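You operate a simulated robot arm through the tools that you are given. There is no shell and no other tool.

The job below is to be done with a simulated two-armed robot. You get a single attempt, and the scene is never put back.

TASK
Refit the pipe link, fix the faults on the status line and run a check that passes.
Fine: the status line names one thing to fix at a time, two in all; wait for 0.1 mbar or less, then press the check key once.
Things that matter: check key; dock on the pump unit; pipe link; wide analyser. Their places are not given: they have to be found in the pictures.

The check looks at the end state, three seconds after you hand in, the way a careful person would. Anything else that was tipped, shoved, dropped, spilled or broken makes it a failure.

THE ROBOT
Two 6-joint arms with two-finger grippers on one trunk that stands fixed in place. Base frame: the origin is at the foot of the trunk, x ahead of it, y to its left, z up. Lengths are in m, angles in rad, forces in N, time in s.
The left shoulder is at [0.06, 0.143, 0.9], the right one opposite. With the tool pointing down near the work surface each hand reaches from about 0.3 to 0.72 m from the base axis, measured 20 degrees to its own side. Payload 2.45 kg a hand.
Tool frame (each hand has its own): the origin (TCP) lies between the finger pads and is the grasp point; the fingertips stand 0.026 m ahead of it; z points along the fingers, y is the line along which they close. Largest opening 0.096 m; the body of the gripper starts 0.069 m behind the TCP.
Orientation is that of the tool frame in the base frame, as a unit quaternion [w, x, y, z]. With the fingers straight down and closing along the base's y, the tool's x points along the base's -x, its y along +y and its z along -z.

THE INTERFACE
- The arms move only by the tool apply_moves. It takes "left_series", "right_series" or both (then of equal length, played together; a hand with none holds still); each is a list that holds one entry, the list of rows, each a list of 7 numbers: the turn, a rotation vector about the tool's x, y, z in units of 6 degrees (1.0 is 6 degrees), then the shift along the tool's x, y, z in units of 50 mm (1.0 is 50 mm), then the gripper command, from -1 (fully open) to 1 (shut), values between in proportion. In form: [[[wx, wy, wz, tx, ty, tz, jaw], ...]]. A call has 1 to 20 rows; each row shifts and turns the commanded pose from where the row before left it, along the tool's axes as they then stand. A call with a number of a shift or a turn outside -1 to 1 is refused whole. A row lasts 0.2 s, in which the tool goes at most 0.05 m and 0.15 rad; a call with a longer step from one row to the next is refused whole, and so is a gripper value outside its range. A pose out of reach is approached as far as the arm can. The call stops where the force on the tool passes 40 N (or 10 N more than at its start, if that is more) or the arm is blocked; 0.2 s more then pass. The fingers move at their own pace and stop on an object; they squeeze with about 23 N. The grip force told is the motor's: it shows also when the fingers shut on nothing. Time passes only in rows, and 0.2 s behind the last, so rows that do not move let the fingers close. The reply holds the time, the measured pose of the TCP, the force on the tool along the base axes, the opening and the grip force, in the units named above and with some noise, with the torque about the TCP (base axes, N m) and any sound that the robot's microphone picked up, and new pictures: "pictures" is both (left out), scene, wrist or none (wrist: the cameras of the hands that moved).
- Cameras (640 x 400 px; columns grow to the right, rows downward): "scene" is now at [0.0913, -0.0774, 1.5142]; the picture's right is [-0.93, -0.37, 0.00], its down [-0.24, 0.61, -0.76] and it looks along [0.28, -0.70, -0.65] (base axes); focal length 214 px, centre (320, 200). "left" rides on the left gripper at [0.082, -0.003, -0.098] in its tool frame; the picture's right is [0.04, 1.00, 0.00], its down [-0.73, 0.03, -0.68] and it looks along [-0.68, 0.03, 0.73] (tool axes); focal length 256 px, centre (320, 200). "right" rides on the right gripper at [0.082, 0.003, -0.098] in its tool frame; the picture's right is [-0.04, 1.00, 0.00], its down [-0.73, -0.03, -0.68] and it looks along [-0.68, -0.03, 0.73] (tool axes); focal length 256 px, centre (320, 200).
- raise_lower(by): slides the trunk up (or, below 0, down) by that many m; the arms and the scene camera ride with it, the base frame stays. It gives what a move gives, with no picture.
- aim_head(pan, tilt): turns the head with the scene camera to pan (to the left, within 1.501 rad either way) and tilt (down, from -0.506 to 1.204), counted from straight ahead of the robot. It gives what a move gives, and a new picture of the scene camera.
- probe_pixels(camera, pixels): there is no depth. For up to 12 entries [column, row, z] of the newest picture of that camera ("zoom" is the newest enlarged one), the place [x, y] in the base frame at which the ray of that pixel passes the height z, good to about 0.002 m. The clock stands still meanwhile.
- inspect(camera, box): a new picture of the part [left, top, right, bottom] of that camera's present view, enlarged. The clock stands still meanwhile.
- close_job(): hands the job in; it is judged then, once.

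Unless the task says otherwise, let go and move clear before handing in.

The tools are called after "Emit:" as name(argument=value, ...) on one line, values as JSON. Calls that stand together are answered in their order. apply_moves: Moves the arms, as the interface text tells. Its arguments: {"type":"object","properties":{"left_series":{"type":"array","items":{"type":"array","items":{"type":"array","items":{"type":"number"}}}},"right_series":{"type":"array","items":{"type":"array","items":{"type":"array","items":{"type":"number"}}}},"pictures":{"type":"string","enum":["both","scene","wrist","none"]}},"required":[]} The other tools are called the same way: raise_lower (by) slides the trunk up or down; aim_head (pan, tilt) turns the head that bears the scene camera; probe_pixels (camera, pixels) gives the place at which the rays of pixels pass given heights; inspect (camera, box) takes an enlarged picture of a part of a camera's view; close_job () hands the job in.

At the start:

```text
time_s: 0.0
left_tcp_pos: [0.2979, -0.0551, 1.2623]
left_ee_rot: [0.0, 0.0, 1.0, 0.0]
left_contact_force: [-1.1, 0.1, 1.2]
left_wrist_torque: [-0.01, 0.0, -0.01]
left_width: 0.0959
left_grip_force: 0.1
right_tcp_pos: [0.2862, -0.4172, 1.2856]
right_ee_rot: [0.0, -0.001, 1.0, 0.0]
right_contact_force: [-0.7, 0.6, -0.6]
right_wrist_torque: [-0.01, 0.03, 0.02]
right_width: 0.096
right_grip_force: 0.1
trunk travel left (down, up): [-0.525, 0.065]
head pan, tilt: [-1.196, 0.714]
```

scene: 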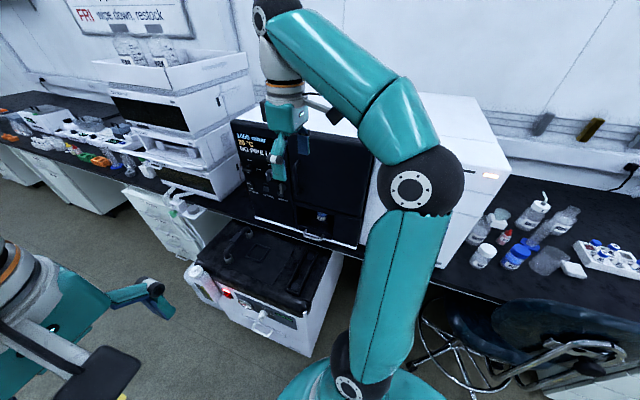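
right: 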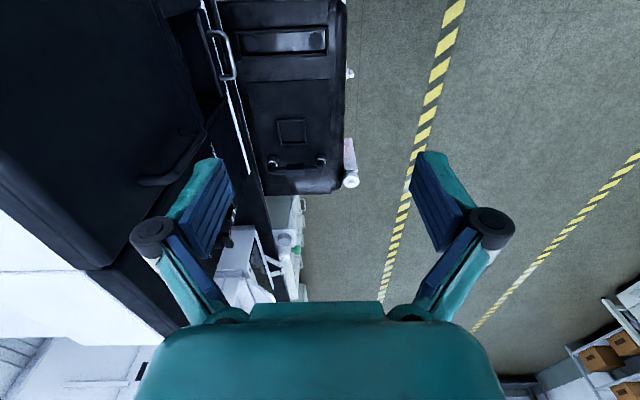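
left: 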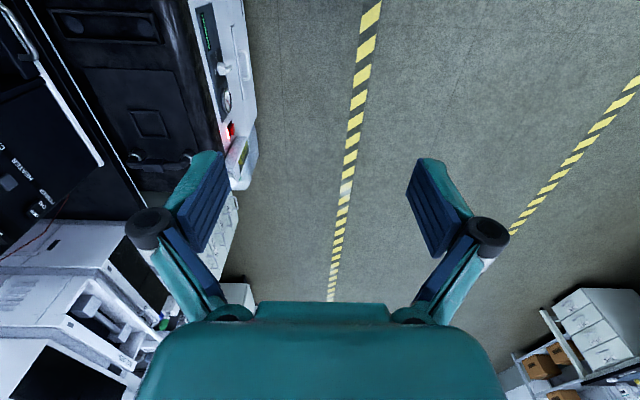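

The scene picture shows the wide analyser (columns 235-510) with a display reading something like "NO PIPE" near (250,150), and the pump unit on the floor near (260,280). I'll enlarge those parts first.

Emit:
inspect(camera="scene", box=[220, 100, 400, 250])

Emit:
inspect(camera="scene", box=[160, 210, 360, 360])

Emit:
inspect(camera="left", box=[0, 0, 280, 230])

Emit:
inspect(camera="right", box=[140, 0, 380, 300])

```text
2.67 times, centred on (310, 175) of scene
```

zoom: 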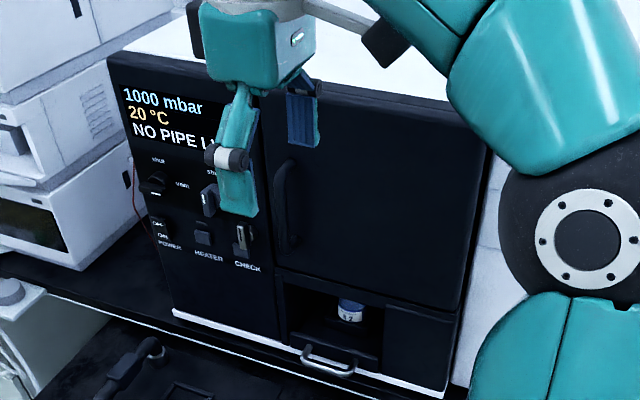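

```text
2.67 times, centred on (260, 285) of scene
```

zoom: 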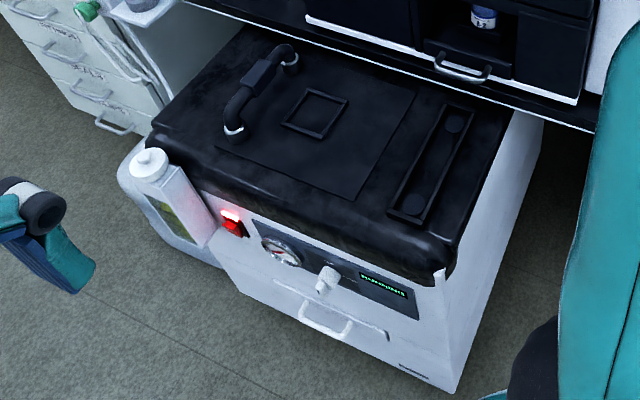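

```text
1.74 times, centred on (140, 115) of left
```

zoom: 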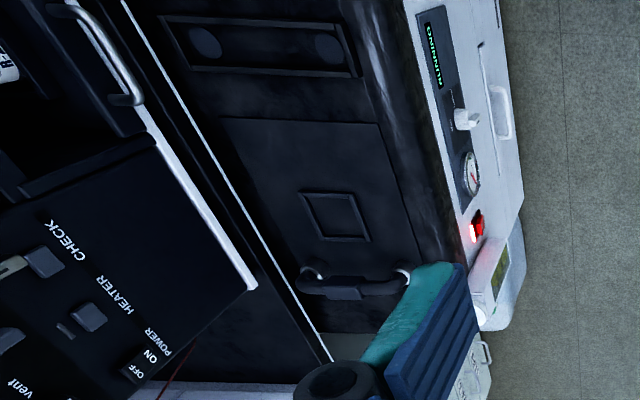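

```text
1.33 times, centred on (260, 150) of right
```

zoom: 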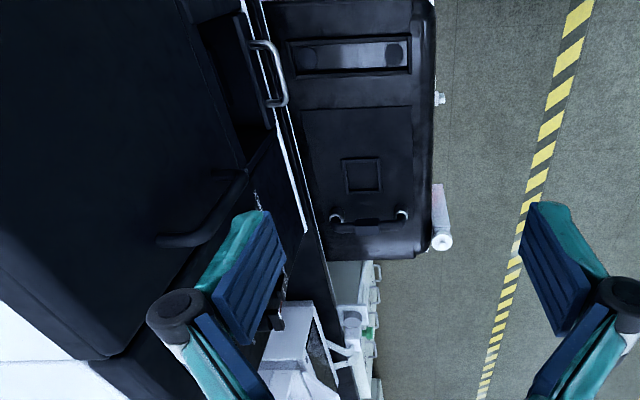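

The analyser shows "1000 mbar / 20 °C / NO PIPE L…". The pump top carries a bent dark pipe link near scene (238,246) and a recessed dock with two round ports near (295,268). I'll triangulate heights with probes from the two cameras.

Emit:
probe_pixels(camera="scene", pixels=[[248.8, 233.3, 0.5], [248.8, 233.3, 0.6], [248.8, 233.3, 0.7], [228.2, 259.5, 0.5], [228.2, 259.5, 0.6], [228.2, 259.5, 0.7], [310.6, 357, 0.0], [305, 315, 0.5], [305, 315, 0.6], [216, 346, 0.0]])

Emit:
probe_pixels(camera="right", pixels=[[271.3, 161.3, 0.5], [271.3, 161.3, 0.6], [271.3, 161.3, 0.7], [321.5, 161.3, 0.5], [321.5, 161.3, 0.6], [321.5, 161.3, 0.7], [342, 20, 0.5], [342, 180, 0.5]])

```text
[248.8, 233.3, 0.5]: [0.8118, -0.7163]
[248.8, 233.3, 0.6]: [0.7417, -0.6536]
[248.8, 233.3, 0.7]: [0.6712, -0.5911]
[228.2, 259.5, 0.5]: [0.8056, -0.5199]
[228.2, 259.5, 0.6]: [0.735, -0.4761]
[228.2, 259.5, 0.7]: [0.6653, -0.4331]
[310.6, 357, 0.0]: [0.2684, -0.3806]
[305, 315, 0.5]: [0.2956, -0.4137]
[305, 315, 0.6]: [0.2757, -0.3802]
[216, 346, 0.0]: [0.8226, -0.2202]
```

```text
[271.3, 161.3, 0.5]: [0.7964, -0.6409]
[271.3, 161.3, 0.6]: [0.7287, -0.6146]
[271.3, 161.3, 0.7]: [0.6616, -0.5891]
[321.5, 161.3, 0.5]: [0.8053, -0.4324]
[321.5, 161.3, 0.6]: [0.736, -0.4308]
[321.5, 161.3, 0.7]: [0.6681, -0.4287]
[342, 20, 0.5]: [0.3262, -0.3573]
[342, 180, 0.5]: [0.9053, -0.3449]
```

Scene and right-hand rays agree at z≈0.70, so the link's ends are near (0.666,-0.59) and (0.666,-0.43). Next I'll turn the head to centre the pump and panel.

Emit:
aim_head(pan=-0.85, tilt=0.75)

```text
time_s: 0.8
left_tcp_pos: [0.299, -0.0548, 1.2617]
left_ee_rot: [0.0, 0.0, 1.0, 0.001]
left_contact_force: [0.0, 0.9, -0.1]
left_wrist_torque: [-0.02, 0.02, -0.03]
left_width: 0.0959
left_grip_force: 0.0
right_tcp_pos: [0.2861, -0.4175, 1.2865]
right_ee_rot: [0.0, 0.0, 1.0, 0.0]
right_contact_force: [-0.2, 0.0, 0.3]
right_wrist_torque: [0.04, -0.02, -0.02]
right_width: 0.0959
right_grip_force: 0.0
trunk travel left (down, up): [-0.525, 0.065]
head pan, tilt: [-0.85, 0.75]
```

scene: 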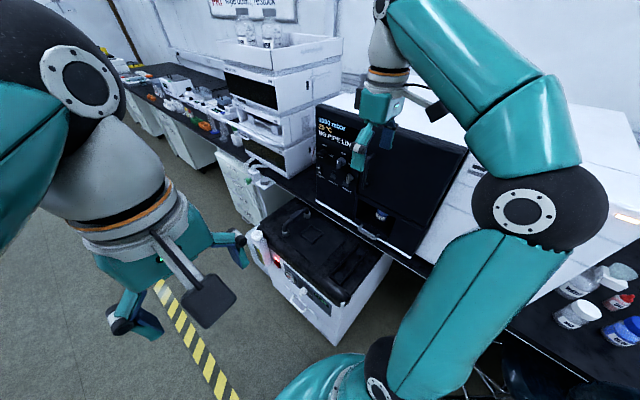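

The pump is now central and the panel is partly hidden by the right hand at (375,120). I'll zoom on the panel and on the pump.

Emit:
inspect(camera="scene", box=[300, 90, 420, 165])

Emit:
inspect(camera="scene", box=[300, 150, 420, 225])

Emit:
inspect(camera="scene", box=[240, 185, 400, 285])

Emit:
inspect(camera="scene", box=[240, 240, 360, 320])

```text
5.33 times, centred on (360, 128) of scene
```

zoom: 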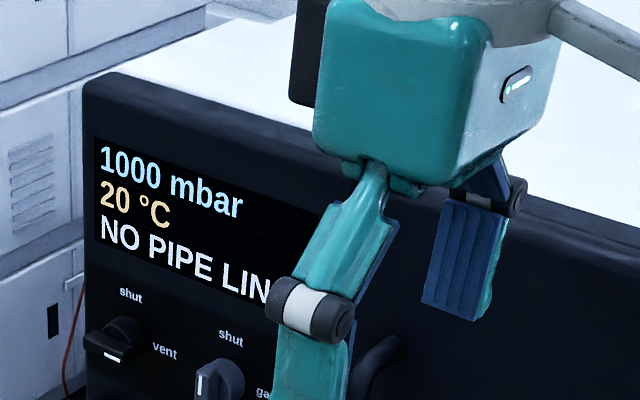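

```text
5.33 times, centred on (360, 188) of scene
```

zoom: 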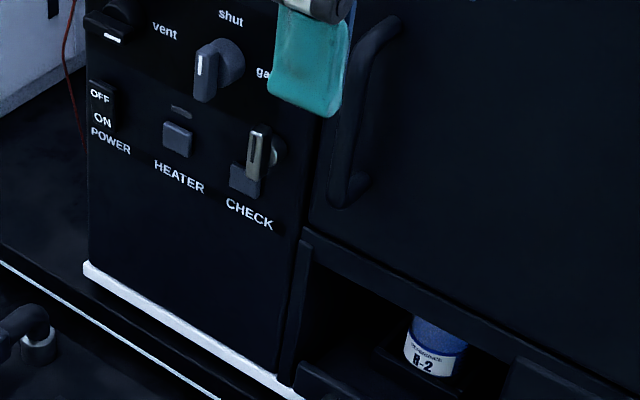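

```text
4.00 times, centred on (320, 235) of scene
```

zoom: 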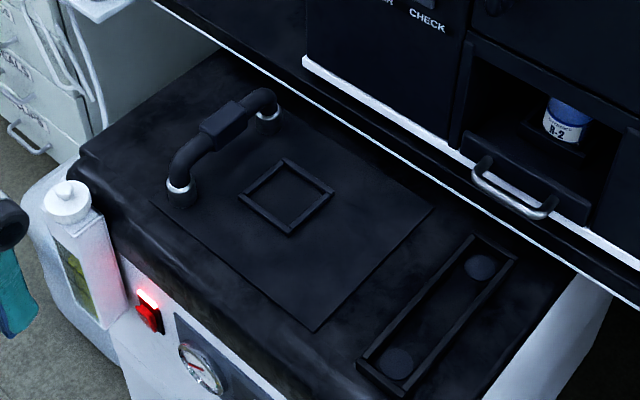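

```text
5.00 times, centred on (300, 280) of scene
```

zoom: 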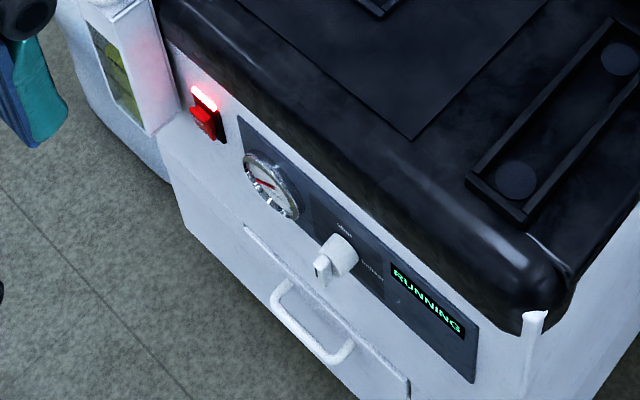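

The link is a U-pipe standing on two ringed feet, and the dock is a rimmed tray with two discs. The panel has vent and gas knobs, POWER, HEATER and a CHECK key behind a lever or guard. I'll triangulate these points using scene and right cameras.

Emit:
probe_pixels(camera="scene", pixels=[[360, 251.25, 0.62], [360, 251.25, 0.66], [360, 251.25, 0.7], [338.75, 276.25, 0.62], [338.75, 276.25, 0.66], [338.75, 276.25, 0.7], [285, 233.5, 0.66], [285, 233.5, 0.7], [307.2, 213.2, 0.66], [307.2, 213.2, 0.7], [295, 216.5, 0.75], [295, 216.5, 0.8]])

Emit:
probe_pixels(camera="right", pixels=[[252.5, 41.2, 0.62], [252.5, 41.2, 0.66], [252.5, 41.2, 0.7], [317.8, 41.2, 0.62], [317.8, 41.2, 0.66], [317.8, 41.2, 0.7], [321.5, 161.3, 0.66], [321.5, 161.3, 0.7], [271.3, 161.3, 0.66], [271.3, 161.3, 0.7], [297.5, 166.5, 0.75], [297.5, 166.5, 0.8]])

```text
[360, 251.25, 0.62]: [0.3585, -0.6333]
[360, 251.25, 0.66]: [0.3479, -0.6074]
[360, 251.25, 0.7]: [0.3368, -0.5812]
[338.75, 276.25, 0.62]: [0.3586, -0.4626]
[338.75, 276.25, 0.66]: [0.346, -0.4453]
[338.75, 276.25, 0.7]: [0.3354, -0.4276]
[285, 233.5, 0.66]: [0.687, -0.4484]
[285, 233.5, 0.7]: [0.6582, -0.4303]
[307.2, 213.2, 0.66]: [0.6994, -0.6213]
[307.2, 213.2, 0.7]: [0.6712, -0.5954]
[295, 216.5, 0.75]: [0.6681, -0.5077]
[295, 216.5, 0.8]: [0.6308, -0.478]
```

```text
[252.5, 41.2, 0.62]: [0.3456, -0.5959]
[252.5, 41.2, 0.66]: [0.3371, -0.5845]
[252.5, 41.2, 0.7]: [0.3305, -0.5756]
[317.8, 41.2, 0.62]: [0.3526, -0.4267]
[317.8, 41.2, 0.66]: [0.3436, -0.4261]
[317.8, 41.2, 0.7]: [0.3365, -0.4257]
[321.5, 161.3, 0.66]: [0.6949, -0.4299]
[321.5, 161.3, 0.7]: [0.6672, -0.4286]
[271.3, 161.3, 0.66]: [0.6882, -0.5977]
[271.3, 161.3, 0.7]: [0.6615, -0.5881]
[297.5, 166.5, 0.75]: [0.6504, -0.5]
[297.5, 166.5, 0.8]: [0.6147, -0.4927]
```

The disc and link heights agree at z≈0.70: discs at about (0.335,-0.578) and (0.336,-0.427). Now I'll triangulate the panel with the scene and left cameras.

Emit:
probe_pixels(camera="scene", pixels=[[320.6, 176.9, 0.95], [320.6, 176.9, 1.0], [320.6, 176.9, 1.05], [316.5, 200.75, 0.9], [316.5, 200.75, 0.95], [316.5, 200.75, 1.0], [346.9, 190.6, 1.0], [346.9, 190.6, 1.05]])

Emit:
probe_pixels(camera="left", pixels=[[46.3, 197.2, 0.95], [46.3, 197.2, 1.0], [46.3, 197.2, 1.05], [99.7, 165, 0.9], [99.7, 165, 0.95], [99.7, 165, 1.0], [0, 138, 1.0], [0, 138, 1.05]])

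```text
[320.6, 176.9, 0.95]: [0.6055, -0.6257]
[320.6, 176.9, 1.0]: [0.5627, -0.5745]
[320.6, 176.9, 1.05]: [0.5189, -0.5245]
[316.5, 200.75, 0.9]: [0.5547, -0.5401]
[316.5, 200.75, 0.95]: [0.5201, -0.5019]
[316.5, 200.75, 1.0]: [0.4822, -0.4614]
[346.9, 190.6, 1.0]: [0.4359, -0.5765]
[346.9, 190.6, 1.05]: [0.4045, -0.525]
```

```text
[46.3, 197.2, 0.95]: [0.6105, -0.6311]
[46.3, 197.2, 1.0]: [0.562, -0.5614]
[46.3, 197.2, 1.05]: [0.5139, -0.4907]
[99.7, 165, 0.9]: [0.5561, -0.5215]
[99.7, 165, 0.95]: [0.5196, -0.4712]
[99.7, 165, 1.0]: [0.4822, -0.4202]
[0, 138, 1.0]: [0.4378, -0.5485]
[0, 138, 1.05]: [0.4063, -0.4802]
```

The panel plane sits at y≈-0.61, the bench top is at z≈0.82, and the CHECK label is near (0.458,-0.613,0.965). I'll turn the right hand 90° about its axis so the fingers close along x across the link's grip.

Emit:
apply_moves(right_series=[[[0, 0, 1, 0, 0, 0, -1], [0, 0, 1, 0, 0, 0, -1], [0, 0, 1, 0, 0, 0, -1], [0, 0, 1, 0, 0, 0, -1], [0, 0, 1, 0, 0, 0, -1], [0, 0, 1, 0, 0, 0, -1], [0, 0, 1, 0, 0, 0, -1], [0, 0, 1, 0, 0, 0, -1], [0, 0, 1, 0, 0, 0, -1], [0, 0, 1, 0, 0, 0, -1], [0, 0, 1, 0, 0, 0, -1], [0, 0, 1, 0, 0, 0, -1], [0, 0, 1, 0, 0, 0, -1], [0, 0, 1, 0, 0, 0, -1], [0, 0, 1, 0, 0, 0, -1]]])

```text
time_s: 4.0
left_tcp_pos: [0.2998, -0.0542, 1.2624]
left_ee_rot: [0.0, 0.0, 1.0, 0.0]
left_contact_force: [-0.2, 0.5, -0.2]
left_wrist_torque: [0.04, 0.02, -0.01]
left_width: 0.096
left_grip_force: 0.1
right_tcp_pos: [0.2871, -0.4189, 1.2877]
right_ee_rot: [0.0, 0.707, 0.707, -0.001]
right_contact_force: [-0.4, 0.2, -1.0]
right_wrist_torque: [0.0, -0.03, -0.01]
right_width: 0.0957
right_grip_force: 0.0
trunk travel left (down, up): [-0.525, 0.065]
head pan, tilt: [-0.85, 0.75]
```

scene: 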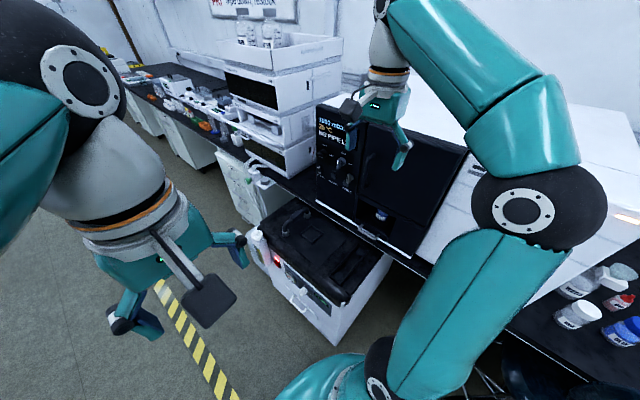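
right: 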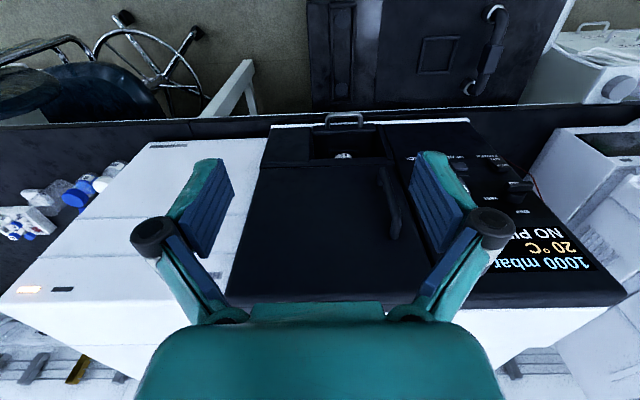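

The right camera now looks over the bench with the fingers closing along x; the panel shows "NO PI…" upside down at (540,240). I'll move forward and down toward the area above the link.

Emit:
apply_moves(right_series=[[[0, 0, 0, 0, 0.78, 0.47, -1], [0, 0, 0, 0, 0.78, 0.47, -1], [0, 0, 0, 0, 0.78, 0.47, -1], [0, 0, 0, 0, 0.78, 0.47, -1], [0, 0, 0, 0, 0.78, 0.47, -1], [0, 0, 0, 0, 0.78, 0.47, -1], [0, 0, 0, 0, 0.78, 0.47, -1], [0, 0, 0, 0, 0.78, 0.47, -1]]])

```text
time_s: 5.8
left_tcp_pos: [0.2985, -0.055, 1.2623]
left_ee_rot: [0.001, 0.0, 1.0, 0.0]
left_contact_force: [-0.9, 1.0, -0.2]
left_wrist_torque: [-0.01, -0.06, -0.01]
left_width: 0.0961
left_grip_force: 0.1
right_tcp_pos: [0.5814, -0.41, 1.0932]
right_ee_rot: [-0.001, 0.706, 0.708, 0.0]
right_contact_force: [-0.6, -0.3, -0.6]
right_wrist_torque: [0.0, -0.04, 0.01]
right_width: 0.0961
right_grip_force: 0.0
right hand out of reach, approached as far as the arm can: row 8
trunk travel left (down, up): [-0.525, 0.065]
head pan, tilt: [-0.85, 0.75]
```

scene: 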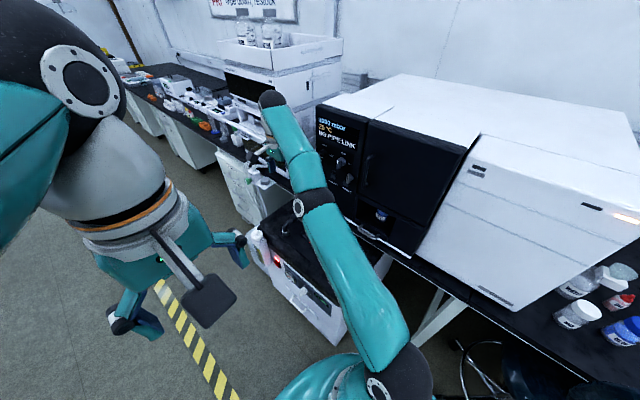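
right: 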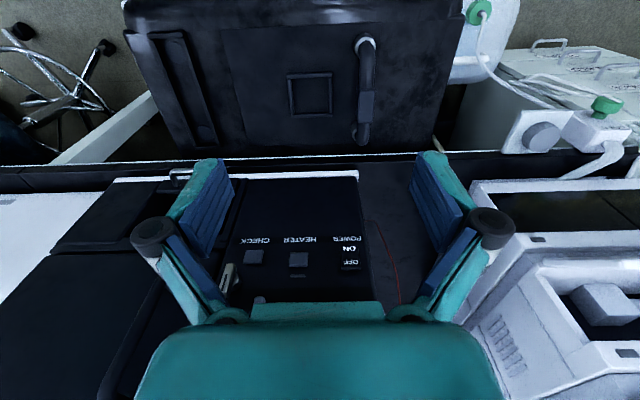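

The hand stopped at (0.581,-0.410,1.093), at the edge of its reach at this height. The display reads "NO PIPE LINK". Going lower should give more reach, so I'll descend before extending.

Emit:
apply_moves(right_series=[[[0, 0, 0, 0, 0, 0.9, -1], [0, 0, 0, 0, 0, 0.9, -1], [0, 0, 0, 0, 0, 0.9, -1], [0, 0, 0, 0, 0, 0.9, -1]]], pictures="both")

Emit:
inspect(camera="scene", box=[310, 90, 390, 215])

```text
time_s: 6.8
left_tcp_pos: [0.2998, -0.0543, 1.2624]
left_ee_rot: [0.0, 0.0, 1.0, 0.0]
left_contact_force: [1.0, -0.2, -0.4]
left_wrist_torque: [0.01, 0.04, -0.02]
left_width: 0.096
left_grip_force: 0.1
right_tcp_pos: [0.5849, -0.4097, 1.0811]
right_ee_rot: [-0.003, 0.707, 0.707, -0.001]
right_contact_force: [0.2, 0.2, 0.6]
right_wrist_torque: [0.01, -0.01, -0.01]
right_width: 0.0961
right_grip_force: 0.1
right hand out of reach, approached as far as the arm can: row 1, 2, 3, 4
trunk travel left (down, up): [-0.525, 0.065]
head pan, tilt: [-0.85, 0.75]
```

scene: 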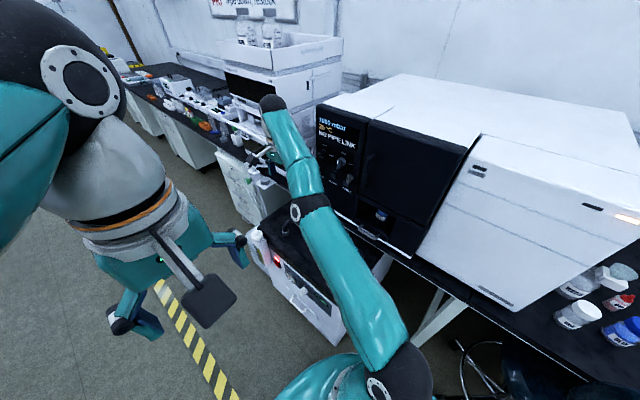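
right: 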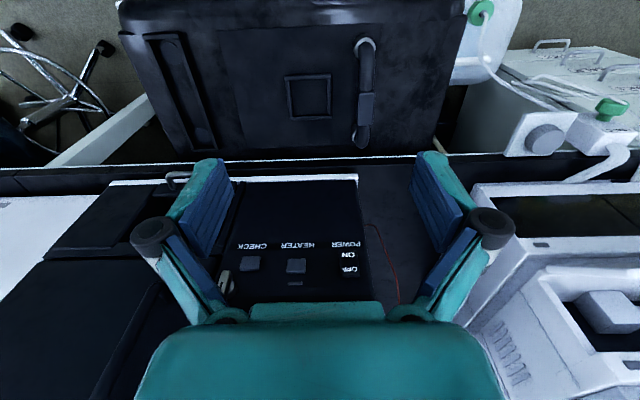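

```text
3.20 times, centred on (350, 152) of scene
```

zoom: 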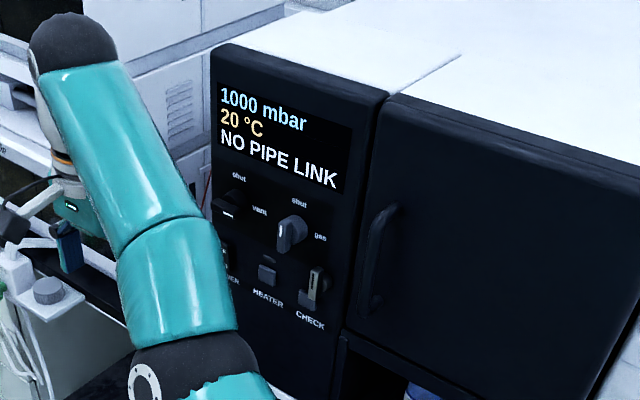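

The arm is straight and hardly descended (z 1.081). I'll pull back a little from the singular stretch and then go down.

Emit:
apply_moves(right_series=[[[0, 0, 0, 0.3, -0.9, 0, -1], [0, 0, 0, 0.3, -0.9, 0, -1], [0, 0, 0, 0, 0, 0.8, -1], [0, 0, 0, 0, 0, 0.8, -1], [0, 0, 0, 0, 0, 0.8, -1], [0, 0, 0, 0, 0, 0.8, -1]]], pictures="both")

```text
time_s: 8.2
left_tcp_pos: [0.2989, -0.055, 1.2623]
left_ee_rot: [0.0, 0.001, 1.0, 0.0]
left_contact_force: [-0.4, -1.2, -0.1]
left_wrist_torque: [0.01, -0.01, -0.02]
left_width: 0.0958
left_grip_force: 0.1
right_tcp_pos: [0.5761, -0.4122, 1.0862]
right_ee_rot: [-0.013, 0.707, 0.707, -0.005]
right_contact_force: [-1.0, -0.4, 0.4]
right_wrist_torque: [-0.02, -0.02, 0.0]
right_width: 0.0963
right_grip_force: 0.1
right hand out of reach, approached as far as the arm can: row 1, 2, 3, 4, 5, 6
trunk travel left (down, up): [-0.525, 0.065]
head pan, tilt: [-0.85, 0.75]
```

scene: 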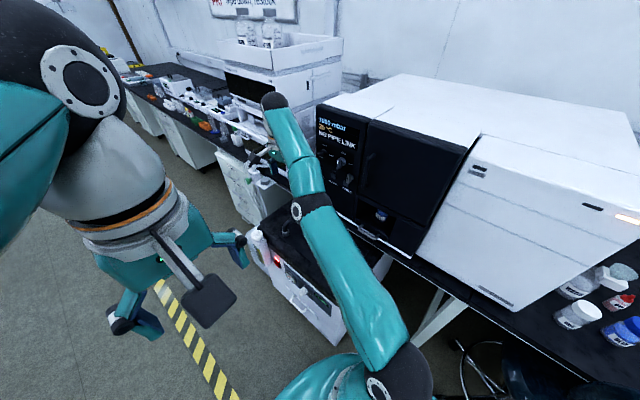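
right: 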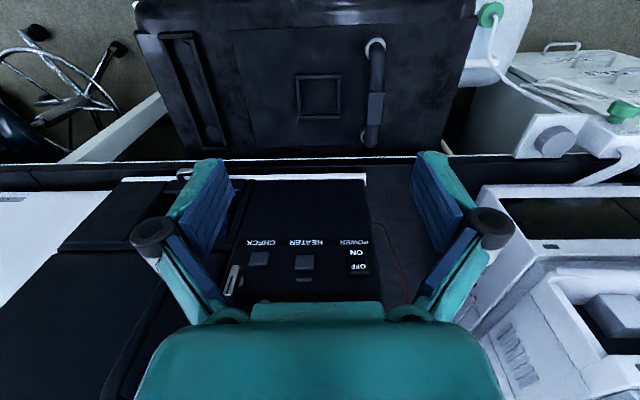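

The hand is still flagged "out of reach" even when pulled back, at (0.576,-0.412,1.086). I'll send one still row to learn whether the commanded pose was kept or reset.

Emit:
apply_moves(right_series=[[[0, 0, 0, 0, 0, 0, -1]]], pictures="none")

```text
time_s: 8.6
left_tcp_pos: [0.2995, -0.0547, 1.2616]
left_ee_rot: [0.0, 0.0, 1.0, 0.001]
left_contact_force: [-0.1, 0.0, 0.2]
left_wrist_torque: [-0.01, -0.02, 0.0]
left_width: 0.0959
left_grip_force: 0.0
right_tcp_pos: [0.5764, -0.4118, 1.0869]
right_ee_rot: [-0.012, 0.707, 0.707, -0.004]
right_contact_force: [0.0, 0.8, 0.0]
right_wrist_torque: [-0.05, 0.01, 0.07]
right_width: 0.096
right_grip_force: 0.1
trunk travel left (down, up): [-0.525, 0.065]
head pan, tilt: [-0.85, 0.75]
```

A still row is fine, so each call starts from the reached pose; the arm is stuck at its straight-elbow singularity. I'll use small steps inward toward the shoulder.

Emit:
apply_moves(right_series=[[[0, 0, 0, 0.08, -0.15, 0.0, -1], [0, 0, 0, 0.08, -0.15, 0.0, -1], [0, 0, 0, 0.08, -0.15, 0.0, -1], [0, 0, 0, 0.08, -0.15, 0.0, -1], [0, 0, 0, 0.08, -0.15, 0.0, -1], [0, 0, 0, 0.08, -0.15, 0.0, -1]]], pictures="none")

```text
time_s: 10.0
left_tcp_pos: [0.2994, -0.0554, 1.2603]
left_ee_rot: [0.0, 0.0, 1.0, 0.0]
left_contact_force: [0.2, 0.0, -0.6]
left_wrist_torque: [-0.02, 0.03, 0.0]
left_width: 0.0961
left_grip_force: 0.1
right_tcp_pos: [0.5758, -0.4072, 1.1025]
right_ee_rot: [0.0, 0.707, 0.707, 0.0]
right_contact_force: [0.1, -0.1, -0.2]
right_wrist_torque: [0.0, -0.04, 0.02]
right_width: 0.096
right_grip_force: 0.1
right hand out of reach, approached as far as the arm can: row 1, 2, 3, 4, 5, 6
trunk travel left (down, up): [-0.525, 0.065]
head pan, tilt: [-0.85, 0.75]
```

The hand slid up slightly rather than inward. I'll look at the arm's pose and locate its joints by probing.

Emit:
probe_pixels(camera="scene", pixels=[[272, 100, 1.2], [272, 100, 1.25], [272, 100, 1.3], [272, 100, 1.35], [310, 200, 1.0], [310, 200, 1.1], [310, 200, 1.2], [385, 365, 0.9], [385, 365, 1.0]])

Emit:
inspect(camera="scene", box=[230, 70, 450, 400])

```text
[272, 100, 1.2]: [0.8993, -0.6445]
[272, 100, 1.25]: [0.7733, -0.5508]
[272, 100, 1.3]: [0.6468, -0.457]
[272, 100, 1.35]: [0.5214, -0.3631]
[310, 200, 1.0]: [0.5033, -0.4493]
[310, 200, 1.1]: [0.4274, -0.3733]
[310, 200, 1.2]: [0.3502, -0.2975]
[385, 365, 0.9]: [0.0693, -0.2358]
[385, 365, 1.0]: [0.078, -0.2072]
```

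```text
1.21 times, centred on (340, 235) of scene
```

zoom: 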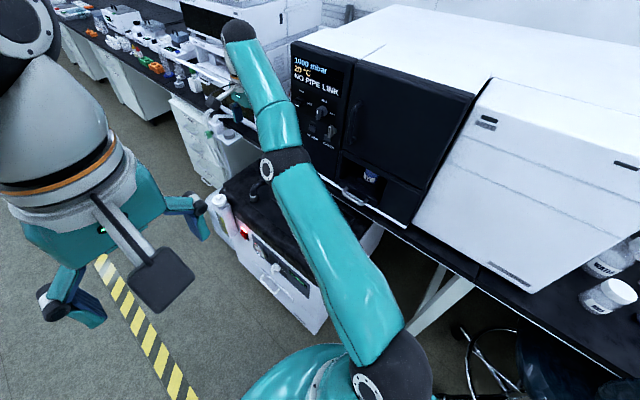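

The elbow looks slightly bent, so a joint limit may be involved. I'll back out the way I came, up and back.

Emit:
apply_moves(right_series=[[[0, 0, 0, 0, -0.4, -0.24, -1], [0, 0, 0, 0, -0.4, -0.24, -1], [0, 0, 0, 0, -0.78, -0.47, -1]]], pictures="scene")

```text
time_s: 10.8
left_tcp_pos: [0.2974, -0.0542, 1.2629]
left_ee_rot: [0.001, 0.001, 1.0, 0.0]
left_contact_force: [-0.4, 0.8, 0.3]
left_wrist_torque: [0.01, -0.06, 0.0]
left_width: 0.0961
left_grip_force: 0.0
right_tcp_pos: [0.5501, -0.4327, 1.1344]
right_ee_rot: [0.001, 0.707, 0.707, 0.0]
right_contact_force: [-0.8, -0.6, -0.3]
right_wrist_torque: [0.02, -0.04, 0.0]
right_width: 0.096
right_grip_force: 0.0
right hand out of reach, approached as far as the arm can: row 1, 2, 3
trunk travel left (down, up): [-0.525, 0.065]
head pan, tilt: [-0.85, 0.75]
```

scene: 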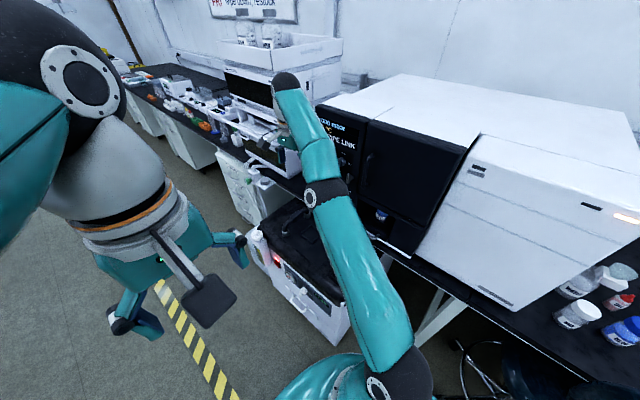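

The arm slid along its limit sphere to (0.550,-0.433,1.134). I'll try a bigger move up and toward the body to break the stretch.

Emit:
apply_moves(right_series=[[[0, 0, 0, 0.3, -0.5, -0.8, -1], [0, 0, 0, 0.3, -0.5, -0.8, -1], [0, 0, 0, 0.3, -0.5, -0.8, -1], [0, 0, 0, 0.3, -0.5, -0.8, -1]]], pictures="scene")

```text
time_s: 11.8
left_tcp_pos: [0.2988, -0.0544, 1.2618]
left_ee_rot: [0.0, 0.0, 1.0, -0.001]
left_contact_force: [-0.5, 0.1, 0.1]
left_wrist_torque: [-0.01, -0.01, 0.02]
left_width: 0.0959
left_grip_force: 0.0
right_tcp_pos: [0.4369, -0.3624, 1.2664]
right_ee_rot: [0.001, 0.707, 0.707, 0.001]
right_contact_force: [0.7, 1.2, 1.1]
right_wrist_torque: [0.0, 0.01, 0.01]
right_width: 0.0959
right_grip_force: 0.1
right hand out of reach, approached as far as the arm can: row 3, 4
trunk travel left (down, up): [-0.525, 0.065]
head pan, tilt: [-0.85, 0.75]
```

scene: 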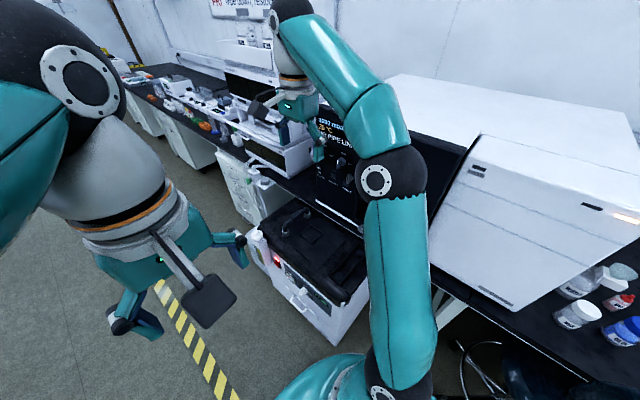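

The arm bent again and is now at (0.437,-0.362,1.266). I'll descend here, close to the body, where the elbow stays bent.

Emit:
apply_moves(right_series=[[[0, 0, 0, 0.1, -0.2, 0.8, -1], [0, 0, 0, 0.1, -0.2, 0.8, -1], [0, 0, 0, 0, 0, 0.9, -1], [0, 0, 0, 0, 0, 0.9, -1], [0, 0, 0, 0, 0, 0.9, -1], [0, 0, 0, 0, 0, 0.9, -1], [0, 0, 0, 0, 0, 0.9, -1]]], pictures="both")

```text
time_s: 13.4
left_tcp_pos: [0.3004, -0.0542, 1.2615]
left_ee_rot: [-0.001, 0.0, 1.0, 0.0]
left_contact_force: [-0.5, -0.3, -0.1]
left_wrist_torque: [0.0, 0.03, 0.0]
left_width: 0.0961
left_grip_force: 0.1
right_tcp_pos: [0.4209, -0.3556, 0.9582]
right_ee_rot: [0.0, 0.708, 0.707, 0.0]
right_contact_force: [-0.9, -0.4, 0.3]
right_wrist_torque: [-0.03, -0.01, -0.03]
right_width: 0.0959
right_grip_force: 0.1
trunk travel left (down, up): [-0.525, 0.065]
head pan, tilt: [-0.85, 0.75]
```

scene: 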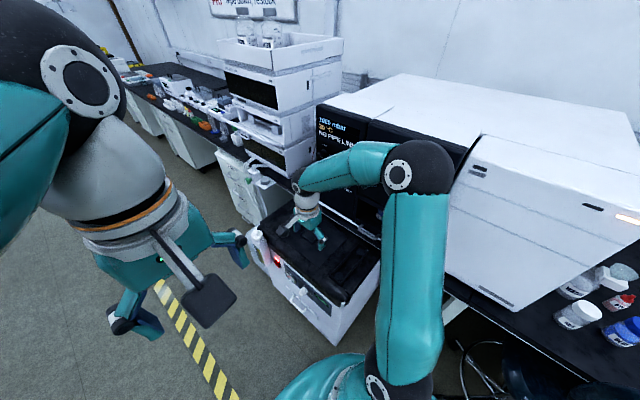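
right: 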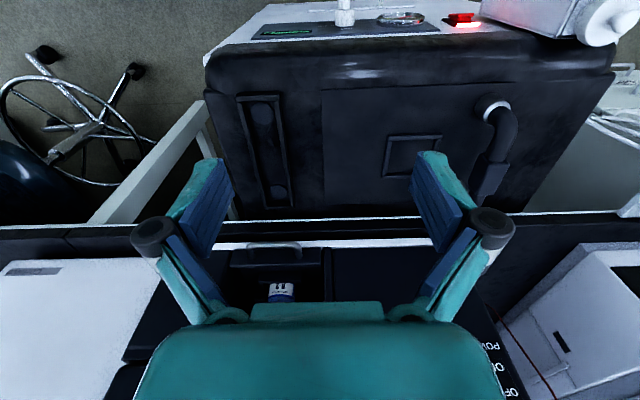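

The hand is now at (0.421,-0.356,0.958) with the elbow bent, and the right camera views the pump top well: dock at about (265,150), link at about (495,150). I'll zoom to refine positions.

Emit:
inspect(camera="right", box=[220, 80, 320, 220])

Emit:
inspect(camera="right", box=[420, 70, 560, 230])

Emit:
inspect(camera="right", box=[200, 0, 640, 100])

```text
2.86 times, centred on (270, 150) of right
```

zoom: 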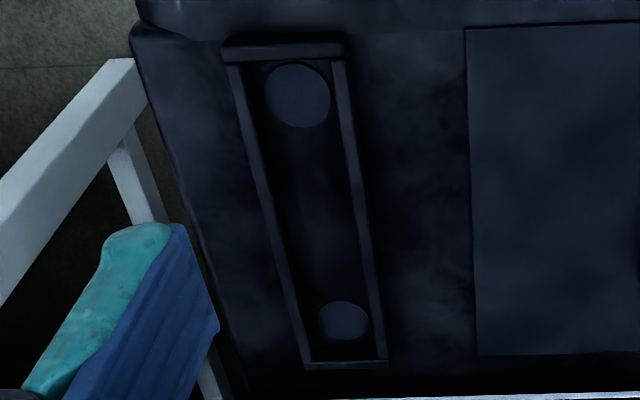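

```text
2.50 times, centred on (490, 150) of right
```

zoom: 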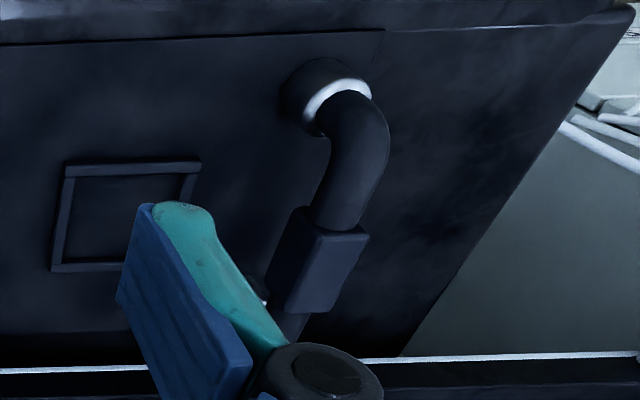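

```text
1.45 times, centred on (420, 50) of right
```

zoom: 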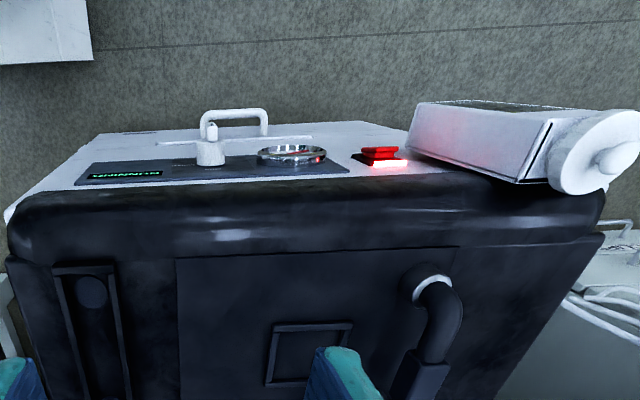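

The dock is a rimmed tray with two round sockets, and the link has a rectangular grip block on top with flanged feet. I'll probe these refined pixels in the right camera.

Emit:
probe_pixels(camera="right", pixels=[[262.3, 113.6, 0.69], [262.3, 113.6, 0.71], [278, 192.3, 0.69], [278, 192.3, 0.71], [489.2, 106, 0.7], [489.2, 106, 0.72], [466.8, 187.2, 0.7], [466.8, 187.2, 0.72], [492, 174.8, 0.76], [492, 174.8, 0.78], [492, 174.8, 0.8], [489.2, 106, 0.68]])

Emit:
probe_pixels(camera="right", pixels=[[237.8, 95.75, 0.7], [278.75, 95.75, 0.7], [264.75, 208.8, 0.7], [293.8, 207, 0.7], [300, 217, 0.82], [420, 213, 0.82], [255, 243, 0.82]])

```text
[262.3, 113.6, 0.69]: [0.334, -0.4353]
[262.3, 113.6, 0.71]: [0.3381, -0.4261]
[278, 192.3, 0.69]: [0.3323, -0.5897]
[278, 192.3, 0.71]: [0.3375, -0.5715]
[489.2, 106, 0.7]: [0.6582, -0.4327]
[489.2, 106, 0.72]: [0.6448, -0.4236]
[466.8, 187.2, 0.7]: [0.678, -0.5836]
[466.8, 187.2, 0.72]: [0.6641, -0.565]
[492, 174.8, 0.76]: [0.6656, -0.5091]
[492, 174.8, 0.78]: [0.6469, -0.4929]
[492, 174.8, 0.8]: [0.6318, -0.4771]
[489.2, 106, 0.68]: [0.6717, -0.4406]
```

```text
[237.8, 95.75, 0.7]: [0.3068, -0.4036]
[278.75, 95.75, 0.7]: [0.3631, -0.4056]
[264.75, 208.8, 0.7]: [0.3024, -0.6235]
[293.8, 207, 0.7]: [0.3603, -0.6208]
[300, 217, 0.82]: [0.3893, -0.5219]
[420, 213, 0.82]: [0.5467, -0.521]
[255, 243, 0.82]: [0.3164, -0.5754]
```

The probes now agree: sockets at (0.336,-0.431) and (0.335,-0.580), link feet near (0.66,-0.433) and (0.665,-0.58), grip block at about (0.66,-0.505,0.765). I'll extend toward the link in cautious steps.

Emit:
apply_moves(right_series=[[[0, 0, 0, -0.42, 0.645, 0.2, -1], [0, 0, 0, -0.42, 0.645, 0.2, -1], [0, 0, 0, -0.42, 0.645, 0.2, -1], [0, 0, 0, -0.42, 0.645, 0.2, -1]]], pictures="both")

```text
time_s: 14.4
left_tcp_pos: [0.2995, -0.0552, 1.261]
left_ee_rot: [-0.001, 0.0, 1.0, -0.001]
left_contact_force: [0.3, -0.5, -0.1]
left_wrist_torque: [-0.01, 0.01, -0.01]
left_width: 0.0959
left_grip_force: 0.1
right_tcp_pos: [0.5459, -0.4403, 0.9232]
right_ee_rot: [-0.001, 0.707, 0.708, 0.0]
right_contact_force: [-0.1, 0.3, 1.1]
right_wrist_torque: [-0.02, 0.01, 0.02]
right_width: 0.096
right_grip_force: 0.0
trunk travel left (down, up): [-0.525, 0.065]
head pan, tilt: [-0.85, 0.75]
```

scene: 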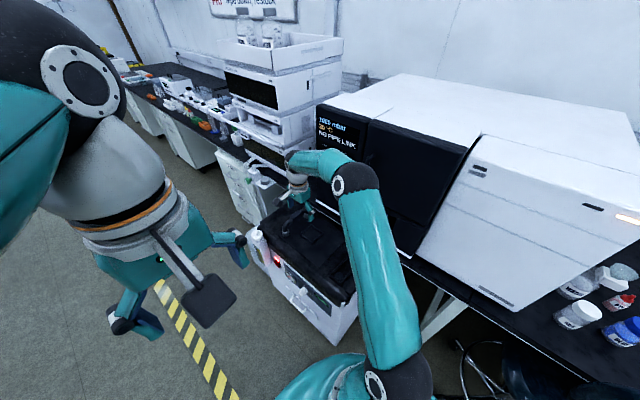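
right: 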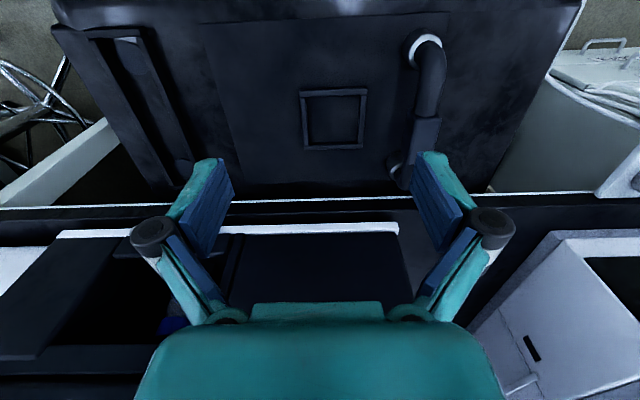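

No reach flag at (0.546,-0.440,0.923). I'll continue outward and down in small steps.

Emit:
apply_moves(right_series=[[[0, 0, 0, -0.25, 0.4, 0.35, -1], [0, 0, 0, -0.25, 0.4, 0.35, -1], [0, 0, 0, -0.25, 0.4, 0.2, -1], [0, 0, 0, -0.25, 0.4, 0.2, -1]]], pictures="both")

```text
time_s: 15.4
left_tcp_pos: [0.2983, -0.0546, 1.2623]
left_ee_rot: [-0.001, 0.0, 1.0, 0.0]
left_contact_force: [-0.2, -0.7, 0.8]
left_wrist_torque: [-0.02, -0.02, 0.02]
left_width: 0.0957
left_grip_force: 0.0
right_tcp_pos: [0.6131, -0.4814, 0.8652]
right_ee_rot: [-0.001, 0.706, 0.708, 0.0]
right_contact_force: [-0.3, 1.5, -0.1]
right_wrist_torque: [-0.03, -0.01, -0.01]
right_width: 0.0959
right_grip_force: 0.1
right hand out of reach, approached as far as the arm can: row 4
trunk travel left (down, up): [-0.525, 0.065]
head pan, tilt: [-0.85, 0.75]
```

scene: 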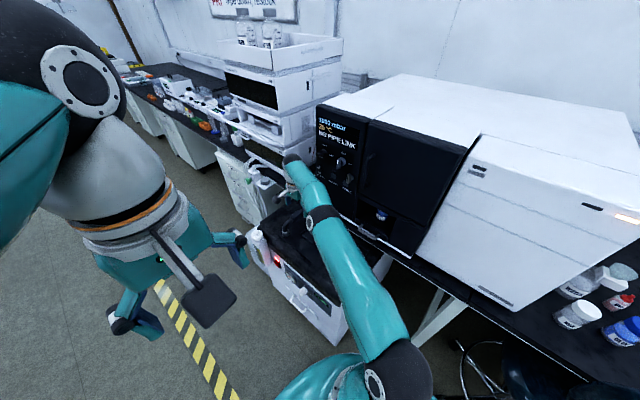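
right: 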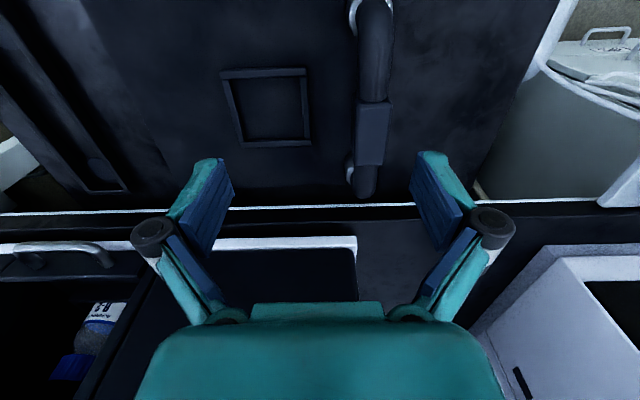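

The reach limit with a straight-down tool is about 0.65 m from the shoulder, and the link is at about 0.70. Tilting the tool ~45° toward the bench, with fingers still closing along x, gains the missing reach. I'll back off and tilt first.

Emit:
apply_moves(right_series=[[[0, 0, 0, 0.25, -0.5, -0.6, -1], [0, 0, 0, 0.25, -0.5, -0.6, -1], [0, 0, 0, 0.25, -0.5, -0.6, -1], [0, 0, 0, 0.25, -0.5, -0.3, -1]]], pictures="none")

```text
time_s: 16.4
left_tcp_pos: [0.2985, -0.0532, 1.2612]
left_ee_rot: [0.0, 0.0, 1.0, -0.001]
left_contact_force: [0.1, 0.5, -0.1]
left_wrist_torque: [0.01, 0.05, -0.02]
left_width: 0.096
left_grip_force: 0.0
right_tcp_pos: [0.5137, -0.4292, 0.9702]
right_ee_rot: [0.001, 0.707, 0.707, -0.001]
right_contact_force: [-0.3, -1.0, -0.5]
right_wrist_torque: [0.0, -0.02, 0.02]
right_width: 0.0961
right_grip_force: 0.0
trunk travel left (down, up): [-0.525, 0.065]
head pan, tilt: [-0.85, 0.75]
```

The hand is free of the limit at (0.514,-0.429,0.970). Now I'll tilt the tool 48° toward the bench.

Emit:
apply_moves(right_series=[[[0, -1, 0, 0, 0, 0, -1], [0, -1, 0, 0, 0, 0, -1], [0, -1, 0, 0, 0, 0, -1], [0, -1, 0, 0, 0, 0, -1], [0, -1, 0, 0, 0, 0, -1], [0, -1, 0, 0, 0, 0, -1], [0, -1, 0, 0, 0, 0, -1], [0, -0.5, 0, 0, 0, 0, -1]]], pictures="both")

```text
time_s: 18.2
left_tcp_pos: [0.2992, -0.0544, 1.2618]
left_ee_rot: [0.0, 0.0, 1.0, 0.0]
left_contact_force: [0.2, -0.6, 0.1]
left_wrist_torque: [-0.01, 0.02, 0.04]
left_width: 0.096
left_grip_force: 0.1
right_tcp_pos: [0.5135, -0.4311, 0.9716]
right_ee_rot: [0.271, 0.653, 0.653, -0.272]
right_contact_force: [-1.0, -0.3, 0.5]
right_wrist_torque: [-0.03, -0.02, -0.01]
right_width: 0.0956
right_grip_force: 0.0
trunk travel left (down, up): [-0.525, 0.065]
head pan, tilt: [-0.85, 0.75]
```

scene: 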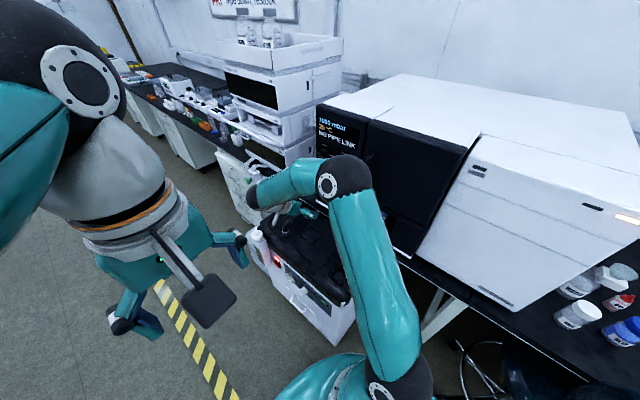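
right: 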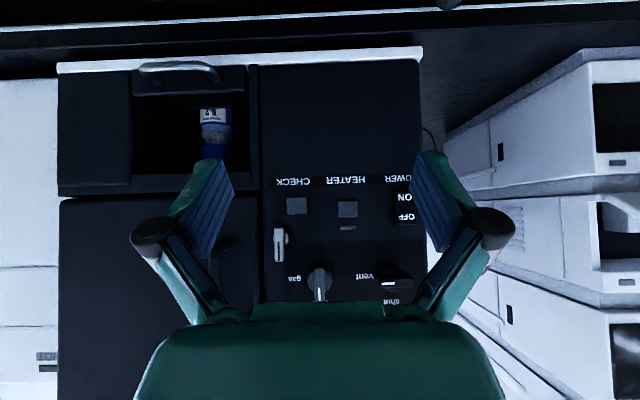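

The right camera now looks straight at the panel, upside down: vent knob near (395,283), gas knob near (319,282), CHECK button near (297,205). I'll zoom in.

Emit:
inspect(camera="right", box=[260, 170, 430, 310])

Emit:
inspect(camera="scene", box=[312, 95, 365, 210])

```text
2.86 times, centred on (345, 240) of right
```

zoom: 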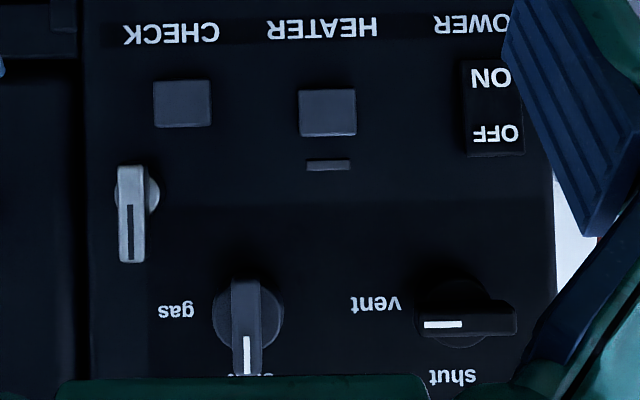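

```text
3.48 times, centred on (338, 152) of scene
```

zoom: 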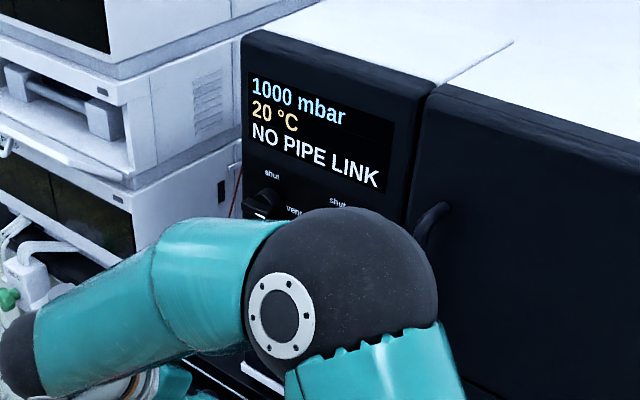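

The vent knob's pointer lies toward "vent" (open), and the gas knob points to "shut". For the link, lowering the trunk 0.12 m gives the arm more margin at z≈0.77, so I'll do that now.

Emit:
raise_lower(by=-0.12)

```text
time_s: 19.7
left_tcp_pos: [0.2983, -0.0538, 1.1417]
left_ee_rot: [0.0, 0.0, 1.0, 0.0]
left_contact_force: [0.8, 0.0, 0.3]
left_wrist_torque: [-0.05, -0.02, 0.01]
left_width: 0.0959
left_grip_force: 0.1
right_tcp_pos: [0.5133, -0.4298, 0.8512]
right_ee_rot: [0.271, 0.654, 0.653, -0.271]
right_contact_force: [-0.4, 0.2, 0.7]
right_wrist_torque: [0.04, -0.01, -0.02]
right_width: 0.0959
right_grip_force: 0.1
trunk travel left (down, up): [-0.405, 0.185]
head pan, tilt: [-0.85, 0.75]
```

The trunk is down, and the right TCP is at (0.513,-0.430,0.851). I'll tilt 10° more and slide in x to sit above and in front of the link's block.

Emit:
apply_moves(right_series=[[[0, -0.85, 0, 0, 0.7, 0, -1], [0, -0.85, 0, 0, 0.7, 0, -1], [0, 0, 0, 0, 0.7, 0, -1], [0, 0, 0, 0, 0.7, 0, -1]]], pictures="both")

```text
time_s: 20.7
left_tcp_pos: [0.2988, -0.0544, 1.1413]
left_ee_rot: [-0.001, -0.001, 1.0, 0.0]
left_contact_force: [0.3, 0.7, -0.1]
left_wrist_torque: [-0.02, 0.01, 0.0]
left_width: 0.096
left_grip_force: 0.1
right_tcp_pos: [0.6532, -0.4271, 0.85]
right_ee_rot: [0.327, 0.626, 0.628, -0.328]
right_contact_force: [0.4, -0.4, 0.3]
right_wrist_torque: [0.0, 0.03, 0.0]
right_width: 0.096
right_grip_force: 0.0
trunk travel left (down, up): [-0.405, 0.185]
head pan, tilt: [-0.85, 0.75]
```

scene: 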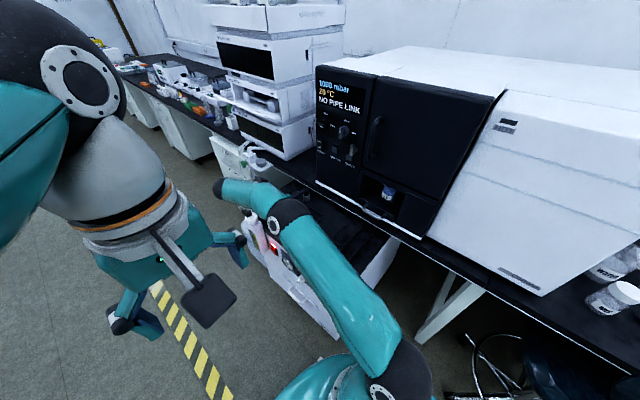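
right: 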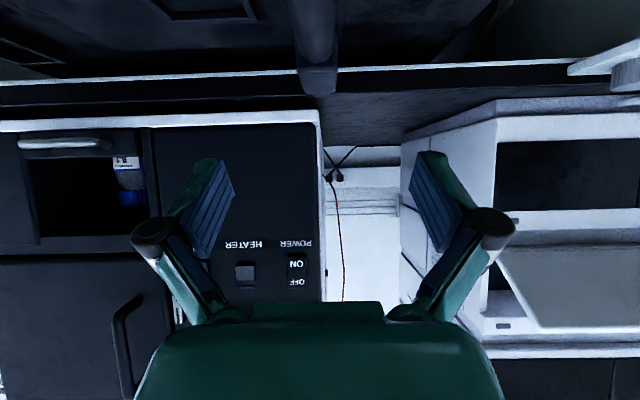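

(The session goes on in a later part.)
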